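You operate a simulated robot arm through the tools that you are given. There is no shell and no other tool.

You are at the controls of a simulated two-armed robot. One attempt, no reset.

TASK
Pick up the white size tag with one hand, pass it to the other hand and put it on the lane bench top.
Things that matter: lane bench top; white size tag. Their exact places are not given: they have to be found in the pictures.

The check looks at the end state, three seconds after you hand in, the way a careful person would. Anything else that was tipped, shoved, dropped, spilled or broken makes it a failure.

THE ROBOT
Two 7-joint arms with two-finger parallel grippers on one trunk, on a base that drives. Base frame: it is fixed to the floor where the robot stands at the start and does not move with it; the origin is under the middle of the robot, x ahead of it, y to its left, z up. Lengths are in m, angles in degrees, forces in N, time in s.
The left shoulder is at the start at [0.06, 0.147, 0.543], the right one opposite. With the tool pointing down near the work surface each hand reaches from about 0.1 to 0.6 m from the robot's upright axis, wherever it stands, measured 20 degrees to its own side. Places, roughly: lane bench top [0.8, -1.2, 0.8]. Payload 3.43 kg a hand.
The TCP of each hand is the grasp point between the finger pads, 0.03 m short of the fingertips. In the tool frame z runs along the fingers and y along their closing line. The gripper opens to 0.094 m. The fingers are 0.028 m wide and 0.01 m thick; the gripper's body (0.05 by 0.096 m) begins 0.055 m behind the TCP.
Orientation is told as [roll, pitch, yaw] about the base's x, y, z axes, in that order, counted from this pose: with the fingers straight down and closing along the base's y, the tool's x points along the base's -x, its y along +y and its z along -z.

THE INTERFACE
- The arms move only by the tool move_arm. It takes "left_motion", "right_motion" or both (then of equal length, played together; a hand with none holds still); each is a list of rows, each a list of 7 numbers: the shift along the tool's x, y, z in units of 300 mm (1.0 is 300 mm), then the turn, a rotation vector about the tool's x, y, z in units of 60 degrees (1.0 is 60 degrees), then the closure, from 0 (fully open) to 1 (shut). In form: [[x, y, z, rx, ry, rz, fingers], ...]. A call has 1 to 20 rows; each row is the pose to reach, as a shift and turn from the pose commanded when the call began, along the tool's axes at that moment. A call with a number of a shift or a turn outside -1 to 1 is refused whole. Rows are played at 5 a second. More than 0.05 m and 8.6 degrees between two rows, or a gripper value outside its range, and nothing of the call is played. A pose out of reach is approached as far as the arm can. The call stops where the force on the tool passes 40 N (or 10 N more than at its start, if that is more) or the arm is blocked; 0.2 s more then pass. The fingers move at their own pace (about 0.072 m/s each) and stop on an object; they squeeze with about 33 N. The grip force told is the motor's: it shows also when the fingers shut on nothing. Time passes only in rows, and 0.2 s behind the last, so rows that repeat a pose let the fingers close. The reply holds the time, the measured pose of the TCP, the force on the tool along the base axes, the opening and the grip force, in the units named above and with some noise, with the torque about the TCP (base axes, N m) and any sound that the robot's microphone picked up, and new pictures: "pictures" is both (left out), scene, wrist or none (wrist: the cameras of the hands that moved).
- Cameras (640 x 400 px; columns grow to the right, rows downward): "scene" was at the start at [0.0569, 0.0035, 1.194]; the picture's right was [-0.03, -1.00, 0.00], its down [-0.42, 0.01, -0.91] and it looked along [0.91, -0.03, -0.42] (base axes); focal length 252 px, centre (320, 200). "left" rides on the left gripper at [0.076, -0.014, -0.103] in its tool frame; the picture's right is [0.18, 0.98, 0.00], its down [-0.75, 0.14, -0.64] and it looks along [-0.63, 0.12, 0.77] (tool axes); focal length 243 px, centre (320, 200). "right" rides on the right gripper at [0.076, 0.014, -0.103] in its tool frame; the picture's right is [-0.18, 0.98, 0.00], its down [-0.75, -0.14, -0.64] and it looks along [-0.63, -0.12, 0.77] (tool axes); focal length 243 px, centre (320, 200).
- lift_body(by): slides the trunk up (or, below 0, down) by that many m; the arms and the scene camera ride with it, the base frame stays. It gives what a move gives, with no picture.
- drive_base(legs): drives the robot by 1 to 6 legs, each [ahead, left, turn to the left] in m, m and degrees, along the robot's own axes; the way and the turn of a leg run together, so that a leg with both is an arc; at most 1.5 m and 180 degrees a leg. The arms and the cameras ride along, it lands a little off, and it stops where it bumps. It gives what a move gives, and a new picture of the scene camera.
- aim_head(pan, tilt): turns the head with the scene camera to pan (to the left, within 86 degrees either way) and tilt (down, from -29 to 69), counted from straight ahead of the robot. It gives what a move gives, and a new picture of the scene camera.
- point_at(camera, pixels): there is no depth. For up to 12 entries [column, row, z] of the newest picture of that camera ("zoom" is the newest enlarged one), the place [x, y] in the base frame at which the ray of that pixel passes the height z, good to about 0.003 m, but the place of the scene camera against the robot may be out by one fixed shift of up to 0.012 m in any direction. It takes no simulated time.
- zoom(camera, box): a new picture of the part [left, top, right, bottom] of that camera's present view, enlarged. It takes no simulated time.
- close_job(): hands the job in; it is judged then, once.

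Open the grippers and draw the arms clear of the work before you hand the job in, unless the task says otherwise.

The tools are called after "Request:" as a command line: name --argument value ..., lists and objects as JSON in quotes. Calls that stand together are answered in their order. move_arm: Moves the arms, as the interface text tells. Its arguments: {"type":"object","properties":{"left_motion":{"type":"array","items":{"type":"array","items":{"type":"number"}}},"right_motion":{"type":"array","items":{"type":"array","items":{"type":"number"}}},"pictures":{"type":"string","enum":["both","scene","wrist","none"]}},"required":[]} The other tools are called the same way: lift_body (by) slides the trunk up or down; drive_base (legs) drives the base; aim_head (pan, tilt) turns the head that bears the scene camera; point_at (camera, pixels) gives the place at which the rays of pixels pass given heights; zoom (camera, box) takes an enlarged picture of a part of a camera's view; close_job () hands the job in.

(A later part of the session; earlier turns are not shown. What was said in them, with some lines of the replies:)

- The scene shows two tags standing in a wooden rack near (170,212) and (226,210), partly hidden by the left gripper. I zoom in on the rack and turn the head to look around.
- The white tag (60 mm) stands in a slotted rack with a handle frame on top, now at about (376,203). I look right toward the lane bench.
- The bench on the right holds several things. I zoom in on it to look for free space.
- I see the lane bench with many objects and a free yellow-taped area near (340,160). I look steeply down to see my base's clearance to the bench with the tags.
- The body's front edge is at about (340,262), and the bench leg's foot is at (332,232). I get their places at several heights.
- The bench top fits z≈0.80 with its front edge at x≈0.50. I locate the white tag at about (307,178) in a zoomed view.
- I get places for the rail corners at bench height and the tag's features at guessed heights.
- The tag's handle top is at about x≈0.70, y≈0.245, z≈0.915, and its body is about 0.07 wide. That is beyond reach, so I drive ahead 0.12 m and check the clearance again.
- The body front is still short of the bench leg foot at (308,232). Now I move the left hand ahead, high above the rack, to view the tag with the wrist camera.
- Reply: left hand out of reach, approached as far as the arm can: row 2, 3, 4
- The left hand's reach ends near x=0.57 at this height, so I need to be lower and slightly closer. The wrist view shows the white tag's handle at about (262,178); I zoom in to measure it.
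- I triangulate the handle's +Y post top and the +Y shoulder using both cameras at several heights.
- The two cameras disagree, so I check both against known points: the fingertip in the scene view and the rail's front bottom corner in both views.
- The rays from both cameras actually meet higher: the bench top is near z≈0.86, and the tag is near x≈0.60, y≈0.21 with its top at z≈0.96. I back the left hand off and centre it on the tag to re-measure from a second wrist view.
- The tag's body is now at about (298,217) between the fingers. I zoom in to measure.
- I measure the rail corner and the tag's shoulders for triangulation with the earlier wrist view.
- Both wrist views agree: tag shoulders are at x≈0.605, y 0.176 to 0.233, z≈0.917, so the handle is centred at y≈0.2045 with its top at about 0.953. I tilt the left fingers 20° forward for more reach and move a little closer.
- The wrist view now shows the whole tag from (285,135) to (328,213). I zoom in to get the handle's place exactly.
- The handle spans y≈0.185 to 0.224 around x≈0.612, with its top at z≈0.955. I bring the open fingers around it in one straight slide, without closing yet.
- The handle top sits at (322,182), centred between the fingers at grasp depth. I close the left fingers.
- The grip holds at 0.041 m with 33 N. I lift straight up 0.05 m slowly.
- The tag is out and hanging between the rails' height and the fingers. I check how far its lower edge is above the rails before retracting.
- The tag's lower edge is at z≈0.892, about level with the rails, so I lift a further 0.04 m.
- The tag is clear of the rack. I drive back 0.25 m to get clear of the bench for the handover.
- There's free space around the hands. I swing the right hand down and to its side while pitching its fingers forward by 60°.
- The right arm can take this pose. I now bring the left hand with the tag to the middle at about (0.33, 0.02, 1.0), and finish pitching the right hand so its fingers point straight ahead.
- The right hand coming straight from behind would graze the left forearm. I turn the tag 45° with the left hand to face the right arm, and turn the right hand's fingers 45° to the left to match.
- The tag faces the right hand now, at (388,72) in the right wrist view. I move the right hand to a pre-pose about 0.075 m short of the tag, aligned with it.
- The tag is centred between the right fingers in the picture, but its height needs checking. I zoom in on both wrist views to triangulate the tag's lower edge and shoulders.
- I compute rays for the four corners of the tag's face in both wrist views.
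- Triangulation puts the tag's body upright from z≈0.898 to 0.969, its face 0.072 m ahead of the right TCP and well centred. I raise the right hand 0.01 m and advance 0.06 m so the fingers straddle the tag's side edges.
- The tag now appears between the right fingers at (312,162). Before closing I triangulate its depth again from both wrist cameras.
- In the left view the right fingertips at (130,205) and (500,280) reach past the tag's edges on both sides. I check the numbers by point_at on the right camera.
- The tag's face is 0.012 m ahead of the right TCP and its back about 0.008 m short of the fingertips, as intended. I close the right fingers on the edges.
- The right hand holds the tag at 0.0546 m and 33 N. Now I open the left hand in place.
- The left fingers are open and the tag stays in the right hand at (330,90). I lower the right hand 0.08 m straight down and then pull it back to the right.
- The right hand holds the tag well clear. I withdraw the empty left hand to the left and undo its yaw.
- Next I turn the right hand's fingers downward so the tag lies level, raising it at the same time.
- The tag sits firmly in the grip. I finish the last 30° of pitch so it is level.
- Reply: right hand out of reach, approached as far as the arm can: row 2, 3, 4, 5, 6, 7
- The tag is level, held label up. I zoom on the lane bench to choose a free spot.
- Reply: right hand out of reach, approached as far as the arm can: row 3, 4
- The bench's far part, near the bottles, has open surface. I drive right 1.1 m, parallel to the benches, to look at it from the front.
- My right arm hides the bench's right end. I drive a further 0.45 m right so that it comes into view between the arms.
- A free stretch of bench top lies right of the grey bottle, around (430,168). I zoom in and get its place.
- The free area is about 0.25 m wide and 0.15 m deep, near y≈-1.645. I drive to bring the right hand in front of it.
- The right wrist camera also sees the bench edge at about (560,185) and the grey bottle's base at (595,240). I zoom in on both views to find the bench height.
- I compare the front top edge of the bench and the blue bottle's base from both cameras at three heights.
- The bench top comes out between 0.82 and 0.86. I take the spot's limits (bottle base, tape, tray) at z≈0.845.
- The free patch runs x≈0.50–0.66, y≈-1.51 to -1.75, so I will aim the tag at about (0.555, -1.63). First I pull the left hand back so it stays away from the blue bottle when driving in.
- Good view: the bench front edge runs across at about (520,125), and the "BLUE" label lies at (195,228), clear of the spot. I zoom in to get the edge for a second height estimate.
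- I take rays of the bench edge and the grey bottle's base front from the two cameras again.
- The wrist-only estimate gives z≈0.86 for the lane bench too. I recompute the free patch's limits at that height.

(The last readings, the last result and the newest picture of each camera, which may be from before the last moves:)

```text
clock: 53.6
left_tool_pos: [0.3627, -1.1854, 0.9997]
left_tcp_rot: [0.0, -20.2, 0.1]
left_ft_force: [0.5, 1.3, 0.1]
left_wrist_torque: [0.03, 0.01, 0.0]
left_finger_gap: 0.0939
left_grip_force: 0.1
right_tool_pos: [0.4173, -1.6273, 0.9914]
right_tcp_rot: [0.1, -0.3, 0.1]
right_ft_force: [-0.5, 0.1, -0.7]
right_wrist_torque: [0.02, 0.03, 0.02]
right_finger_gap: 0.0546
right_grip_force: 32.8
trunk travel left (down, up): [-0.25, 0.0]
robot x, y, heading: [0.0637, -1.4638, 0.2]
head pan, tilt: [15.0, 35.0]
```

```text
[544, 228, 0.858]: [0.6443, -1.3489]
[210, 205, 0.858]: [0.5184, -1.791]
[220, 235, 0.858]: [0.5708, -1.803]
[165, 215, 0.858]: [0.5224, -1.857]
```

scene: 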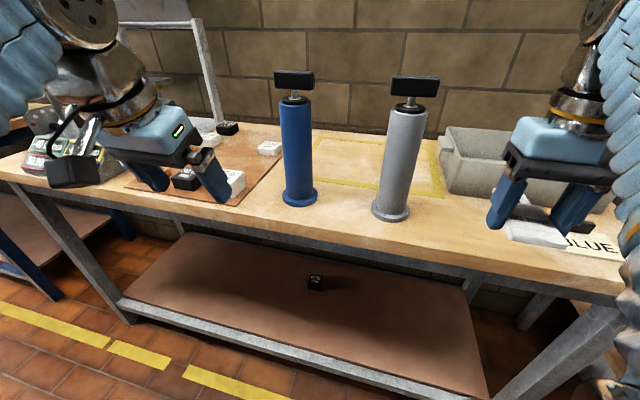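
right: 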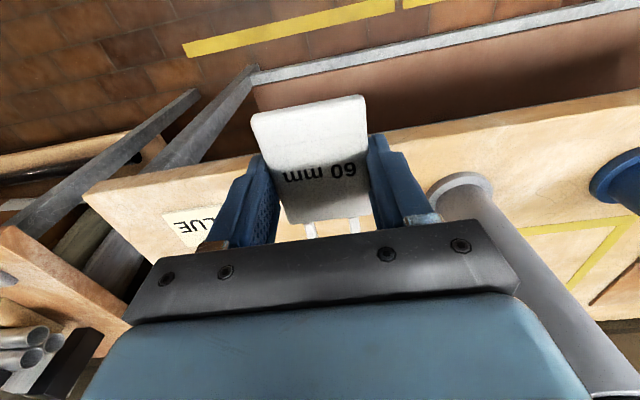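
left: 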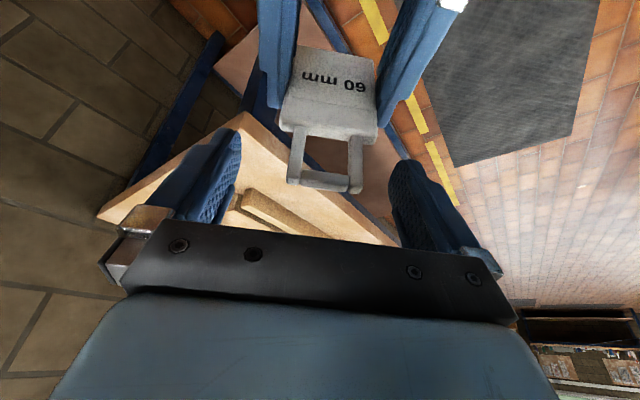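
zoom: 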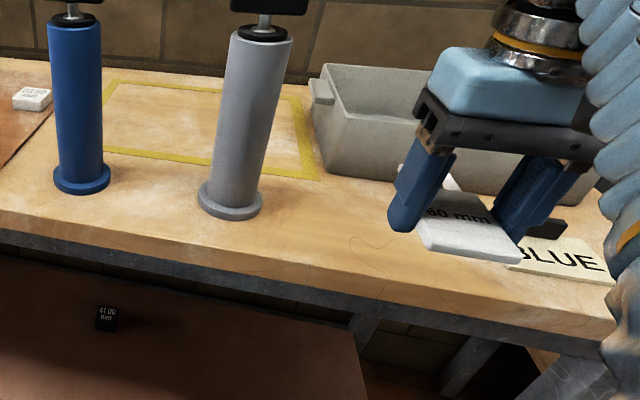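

The patch is clear from x≈0.475 to 0.64 and y≈-1.50 to -1.75. I lower the right hand to z≈0.93 and move it forward to x≈0.545.

Request:
move_arm --right_motion '[[0, 0, 0.1, 0, 0, 0, 1], [0, 0, 0.2, 0, 0, 0, 1], [-0.14, -0.01, 0.2, 0, 0, 0, 1], [-0.28, -0.02, 0.2, 0, 0, 0, 1], [-0.427, -0.026, 0.2, 0, 0, 0, 1], [-0.427, -0.026, 0.2, 0, 0, 0, 1]]'

```text
clock: 55.0
left_tool_pos: [0.3618, -1.1854, 1.0002]
left_tcp_rot: [0.0, -20.2, 0.1]
left_ft_force: [0.1, -0.2, 0.5]
left_wrist_torque: [0.0, 0.01, 0.04]
left_finger_gap: 0.0939
left_grip_force: 0.1
right_tool_pos: [0.5463, -1.6345, 0.9326]
right_tcp_rot: [0.1, -0.2, 0.0]
right_ft_force: [0.2, 0.5, -0.2]
right_wrist_torque: [0.01, -0.01, -0.01]
right_finger_gap: 0.0545
right_grip_force: 33.5
trunk travel left (down, up): [-0.25, 0.0]
robot x, y, heading: [0.0652, -1.4685, 0.1]
head pan, tilt: [15.0, 35.0]
```

scene: 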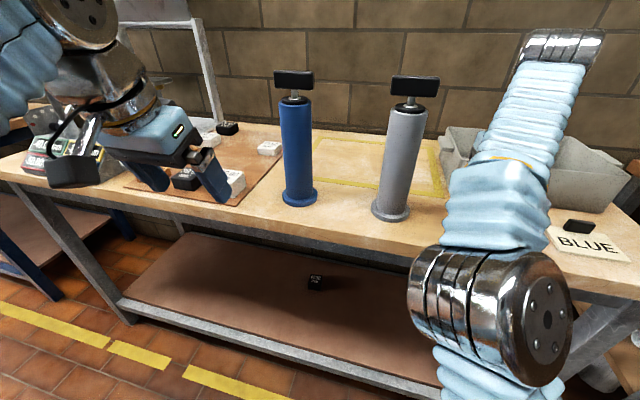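
right: 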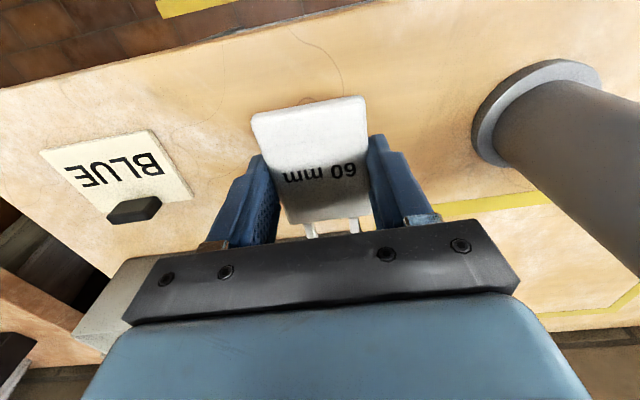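

The tag is over clear bench between the bottle (570,110) and the "BLUE" label (120,175). I lower to TCP z≈0.898 and check the force.

Request:
move_arm --right_motion '[[0, 0, 0.04, 0, 0, 0, 1], [0, 0, 0.08, 0, 0, 0, 1], [0, 0, 0.115, 0, 0, 0, 1], [0, 0, 0.115, 0, 0, 0, 1]]'

Request:
zoom --camera "right" --box '[180, 60, 460, 240]'

```text
clock: 56.0
left_tool_pos: [0.3616, -1.1851, 1.0004]
left_tcp_rot: [-0.1, -20.3, 0.1]
left_ft_force: [0.6, -0.5, 0.3]
left_wrist_torque: [-0.02, 0.04, 0.01]
left_finger_gap: 0.094
left_grip_force: 0.0
right_tool_pos: [0.546, -1.6344, 0.8975]
right_tcp_rot: [0.0, -0.3, 0.1]
right_ft_force: [0.0, -0.7, -0.4]
right_wrist_torque: [-0.02, 0.0, 0.01]
right_finger_gap: 0.0546
right_grip_force: 33.0
trunk travel left (down, up): [-0.25, 0.0]
robot x, y, heading: [0.0653, -1.467, -0.1]
head pan, tilt: [15.0, 35.0]
```

scene: 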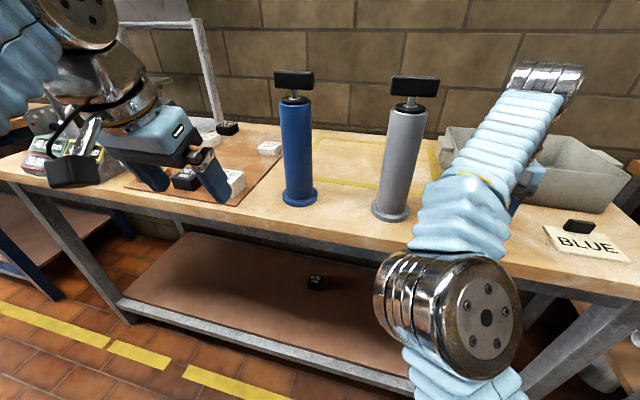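
right: 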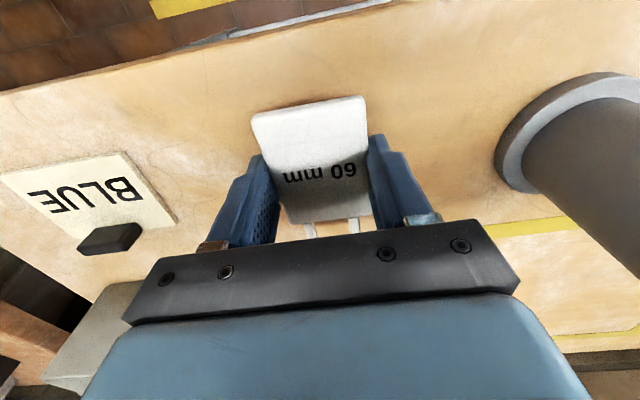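

```text
2.22 times, centred on (320, 150) of right
```

zoom: 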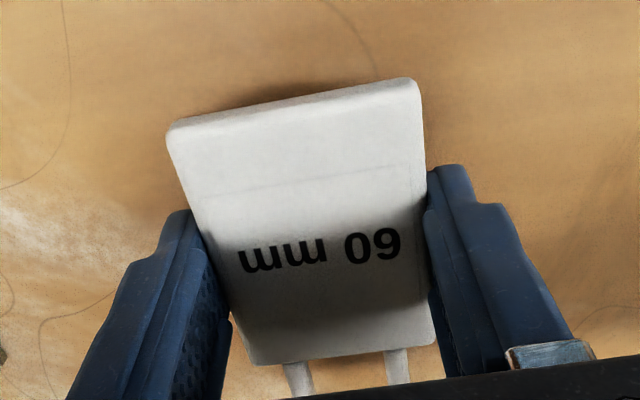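

No contact yet; a shadow is visible under the tag. I go down in small 3–4 mm steps, watching the force.

Request:
move_arm --right_motion '[[0, 0, 0.012, 0, 0, 0, 1], [0, 0, 0.02, 0, 0, 0, 1], [0, 0, 0.02, 0, 0, 0, 1]]' --pictures "none"

```text
clock: 56.8
left_tool_pos: [0.3637, -1.185, 0.9991]
left_tcp_rot: [0.0, -20.2, 0.1]
left_ft_force: [0.2, 0.3, -0.1]
left_wrist_torque: [0.01, 0.01, 0.01]
left_finger_gap: 0.0942
left_grip_force: 0.2
right_tool_pos: [0.5455, -1.6337, 0.891]
right_tcp_rot: [0.1, -0.3, 0.1]
right_ft_force: [0.4, -0.4, -0.2]
right_wrist_torque: [0.01, 0.05, 0.02]
right_finger_gap: 0.0542
right_grip_force: 33.6
trunk travel left (down, up): [-0.25, 0.0]
robot x, y, heading: [0.0652, -1.4692, 0.4]
head pan, tilt: [15.0, 35.0]
```

Still no contact at TCP z=0.891, so I take another small step down.

Request:
move_arm --right_motion '[[0, 0, 0.007, 0, 0, 0, 1], [0, 0, 0.014, 0, 0, 0, 1], [0, 0, 0.014, 0, 0, 0, 1]]' --pictures "wrist"

```text
clock: 57.6
left_tool_pos: [0.3616, -1.1855, 0.9996]
left_tcp_rot: [0.0, -20.2, 0.1]
left_ft_force: [-0.9, 0.0, 0.7]
left_wrist_torque: [0.03, -0.03, 0.01]
left_finger_gap: 0.094
left_grip_force: 0.0
right_tool_pos: [0.5469, -1.6342, 0.8882]
right_tcp_rot: [0.0, -0.2, 0.1]
right_ft_force: [0.7, 0.7, 0.3]
right_wrist_torque: [-0.02, 0.03, 0.01]
right_finger_gap: 0.0543
right_grip_force: 33.3
trunk travel left (down, up): [-0.25, 0.0]
robot x, y, heading: [0.0645, -1.4639, 0.2]
head pan, tilt: [15.0, 35.0]
```

right: 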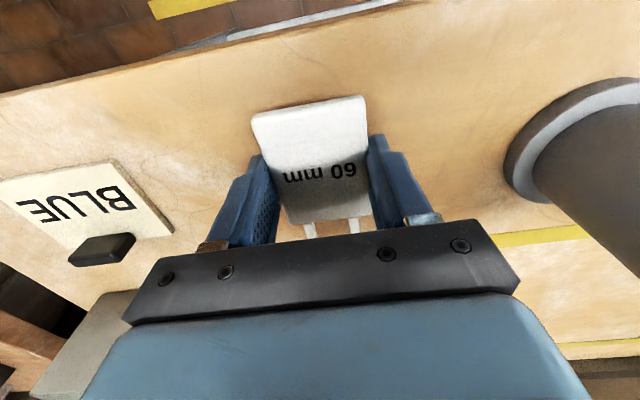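

No contact at 0.888. I keep stepping down about 4 mm per call.

Request:
move_arm --right_motion '[[0, 0, 0.007, 0, 0, 0, 1], [0, 0, 0.014, 0, 0, 0, 1], [0, 0, 0.014, 0, 0, 0, 1]]' --pictures "none"

```text
clock: 58.4
left_tool_pos: [0.3616, -1.1848, 0.9998]
left_tcp_rot: [0.0, -20.1, -0.1]
left_ft_force: [-0.5, -1.3, -0.4]
left_wrist_torque: [-0.01, 0.01, 0.01]
left_finger_gap: 0.0938
left_grip_force: 0.1
right_tool_pos: [0.5472, -1.634, 0.8834]
right_tcp_rot: [0.0, -0.2, 0.1]
right_ft_force: [0.0, -0.2, -1.0]
right_wrist_torque: [-0.02, -0.02, 0.01]
right_finger_gap: 0.0545
right_grip_force: 32.0
trunk travel left (down, up): [-0.25, 0.0]
robot x, y, heading: [0.0642, -1.4639, 0.1]
head pan, tilt: [15.0, 35.0]
```

Tips are now at about 0.853 with no contact; another step down.

Request:
move_arm --right_motion '[[0, 0, 0.007, 0, 0, 0, 1], [0, 0, 0.014, 0, 0, 0, 1], [0, 0, 0.014, 0, 0, 0, 1]]' --pictures "none"

```text
clock: 59.2
left_tool_pos: [0.3609, -1.1852, 1.0004]
left_tcp_rot: [-0.1, -20.2, 0.1]
left_ft_force: [-0.7, 0.9, 0.1]
left_wrist_torque: [0.0, -0.01, -0.01]
left_finger_gap: 0.0939
left_grip_force: 0.0
right_tool_pos: [0.5455, -1.6346, 0.8793]
right_tcp_rot: [0.0, -0.4, 0.1]
right_ft_force: [8.6, -1.8, 20.6]
right_wrist_torque: [-0.22, 0.03, 0.19]
right_finger_gap: 0.0546
right_grip_force: 33.3
trunk travel left (down, up): [-0.25, 0.0]
robot x, y, heading: [0.0687, -1.468, 0.2]
head pan, tilt: [15.0, 35.0]
```

Contact: 20.6 N upward, with the fingertips on the bench at z≈0.85. I raise 2 mm to relieve the force, then open the fingers so the tag settles flat just below.

Request:
move_arm --right_motion '[[0, 0, -0.007, 0, 0, 0, 1], [0, 0, -0.007, 0, 0, 0, 1]]' --pictures "none"

Request:
move_arm --right_motion '[[0, 0, 0, 0, 0, 0, 0.35], [0, 0, 0, 0, 0, 0, 0.25], [0, 0, 0, 0, 0, 0, 0.1], [0, 0, 0, 0, 0, 0, 0.0], [0, 0, 0, 0, 0, 0, 0]]'

```text
clock: 59.8
left_tool_pos: [0.3633, -1.1846, 0.999]
left_tcp_rot: [0.0, -20.2, 0.1]
left_ft_force: [0.5, 0.8, 0.1]
left_wrist_torque: [-0.03, -0.01, 0.0]
left_finger_gap: 0.0941
left_grip_force: 0.0
right_tool_pos: [0.5457, -1.6343, 0.8804]
right_tcp_rot: [0.1, -0.1, 0.0]
right_ft_force: [0.0, -0.4, -1.3]
right_wrist_torque: [0.0, 0.02, -0.02]
right_finger_gap: 0.0547
right_grip_force: 33.1
trunk travel left (down, up): [-0.25, 0.0]
robot x, y, heading: [0.0657, -1.4697, 0.3]
head pan, tilt: [15.0, 35.0]
```

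```text
clock: 61.0
left_tool_pos: [0.3626, -1.1857, 1.0002]
left_tcp_rot: [0.1, -20.2, 0.1]
left_ft_force: [-1.7, -0.3, 0.5]
left_wrist_torque: [0.0, 0.01, 0.0]
left_finger_gap: 0.0938
left_grip_force: 0.1
right_tool_pos: [0.5456, -1.6347, 0.8806]
right_tcp_rot: [0.1, -0.4, 0.1]
right_ft_force: [-0.1, -0.4, -0.1]
right_wrist_torque: [0.04, 0.0, -0.03]
right_finger_gap: 0.0941
right_grip_force: 0.1
trunk travel left (down, up): [-0.25, 0.0]
robot x, y, heading: [0.067, -1.4712, 0.2]
head pan, tilt: [15.0, 35.0]
```

scene: 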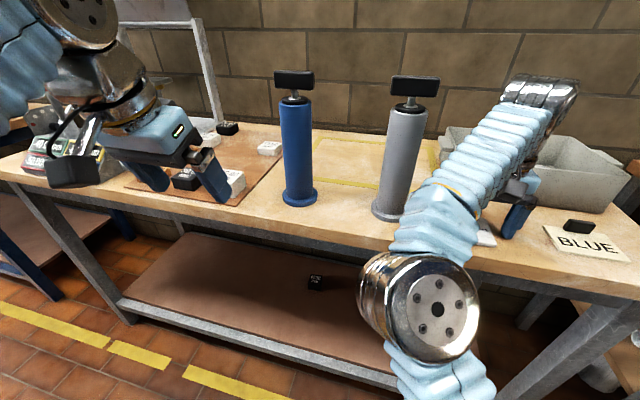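
right: 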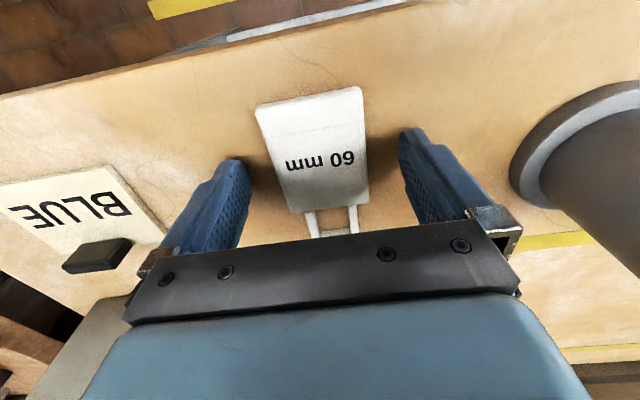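

The tag lies flat on the bench at (320,150), with its label up. I lift the right hand straight up and draw it back.

Request:
move_arm --right_motion '[[0, 0, -0.1, 0, 0, 0, 0], [0, 0, -0.2, 0, 0, 0, 0], [0.14, 0, -0.26, 0, 0, 0, 0], [0.28, 0, -0.32, 0, 0, 0, 0], [0.42, 0, -0.36, 0, 0, 0, 0], [0.55, 0, -0.36, 0, 0, 0, 0], [0.55, 0, -0.36, 0, 0, 0, 0]]'

Request:
drive_base --legs '[[-0.2, 0, 0]]'

Request:
aim_head --pan -5 --tilt 35

```text
clock: 62.6
left_tool_pos: [0.3626, -1.1851, 0.9994]
left_tcp_rot: [0.0, -20.2, 0.1]
left_ft_force: [-0.3, 0.3, 0.6]
left_wrist_torque: [0.0, -0.03, -0.01]
left_finger_gap: 0.0941
left_grip_force: 0.0
right_tool_pos: [0.3811, -1.6356, 0.9895]
right_tcp_rot: [0.1, -0.3, 0.0]
right_ft_force: [0.6, 0.8, 0.0]
right_wrist_torque: [0.02, -0.02, -0.02]
right_finger_gap: 0.0939
right_grip_force: 0.1
trunk travel left (down, up): [-0.25, 0.0]
robot x, y, heading: [0.0665, -1.4692, 0.1]
head pan, tilt: [15.0, 35.0]
```

scene: 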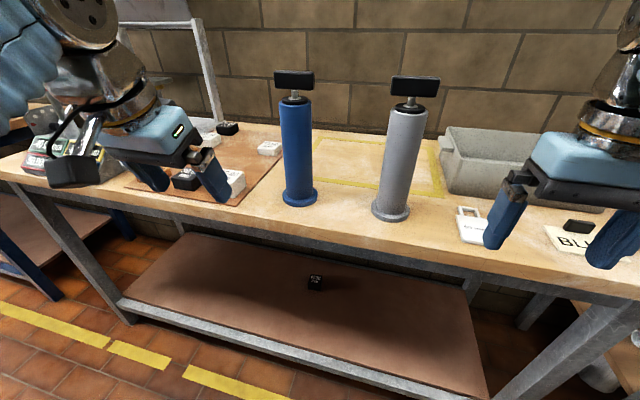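
right: 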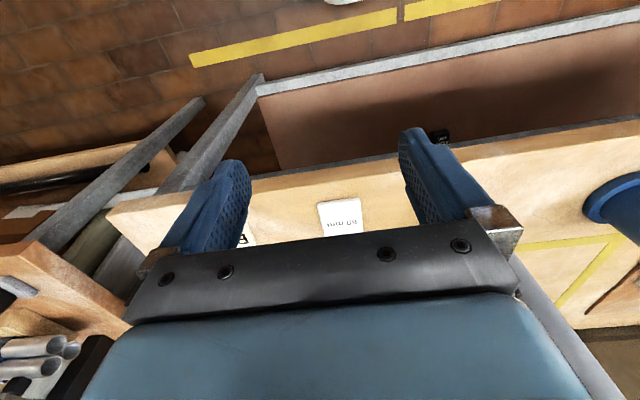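

```text
clock: 64.2
left_tool_pos: [0.1622, -1.1861, 1.0]
left_tcp_rot: [0.0, -20.2, 0.1]
left_ft_force: [0.3, -0.3, 0.3]
left_wrist_torque: [0.02, 0.0, 0.0]
left_finger_gap: 0.094
left_grip_force: 0.0
right_tool_pos: [0.1828, -1.6349, 0.9896]
right_tcp_rot: [0.2, -0.3, 0.1]
right_ft_force: [0.0, 0.5, 0.4]
right_wrist_torque: [-0.02, -0.02, -0.03]
right_finger_gap: 0.094
right_grip_force: 0.0
trunk travel left (down, up): [-0.25, 0.0]
robot x, y, heading: [-0.1349, -1.466, -0.2]
head pan, tilt: [15.0, 35.0]
```

scene: 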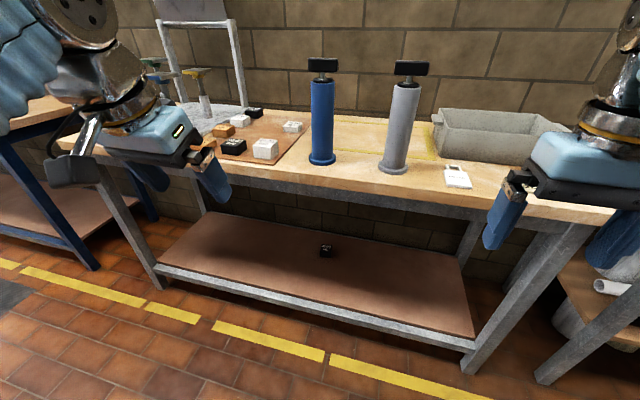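

```text
clock: 65.0
left_tool_pos: [0.1628, -1.1861, 1.0014]
left_tcp_rot: [-0.2, -20.2, 0.2]
left_ft_force: [0.4, -0.5, 0.2]
left_wrist_torque: [0.0, 0.0, -0.01]
left_finger_gap: 0.0938
left_grip_force: 0.0
right_tool_pos: [0.1813, -1.6363, 0.9891]
right_tcp_rot: [0.2, -0.3, 0.2]
right_ft_force: [-0.6, 0.2, -0.3]
right_wrist_torque: [0.01, -0.01, 0.03]
right_finger_gap: 0.0941
right_grip_force: 0.1
trunk travel left (down, up): [-0.25, 0.0]
robot x, y, heading: [-0.1344, -1.4701, 0.1]
head pan, tilt: [-5.0, 35.0]
```

scene: 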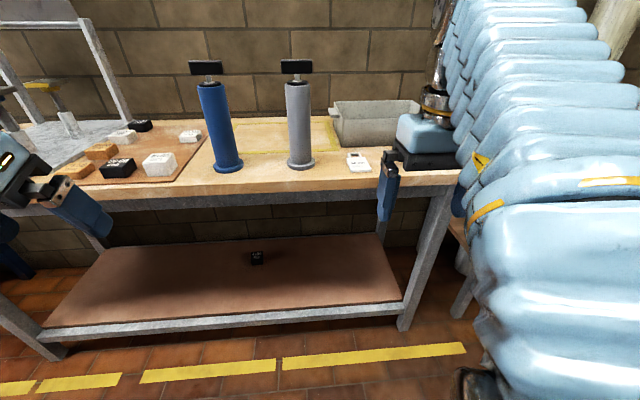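

The white tag rests flat on the lane bench at (360,161). The bottles, blocks and tray stand where they were, and both grippers are open and clear. I hand the job in.

Request:
close_job

```text
The job is handed in.
```

The white 60 mm size tag is lying flat on the lane bench top, label up, in the clear patch to the right of the grey bottle. The job is handed in, and I have not seen the result of the check.

- **Handover:** I lifted the tag out of its rack by the handle with the left hand. The right hand then took it by its side edges and carried it to the lane bench.
- **Release:** The right fingertips touched the bench with about 21 N. I backed off 2 mm and opened the fingers, and the tag dropped the last few millimetres and stayed flat.
- **Surroundings:** In the last pictures the bottles, blocks, tray and "BLUE" label looked to be in their original places. The other tags were still in the rack when I left that bench.
- **Robot:** Both grippers are open, and I drove back 0.2 m so the arms are clear of the bench.
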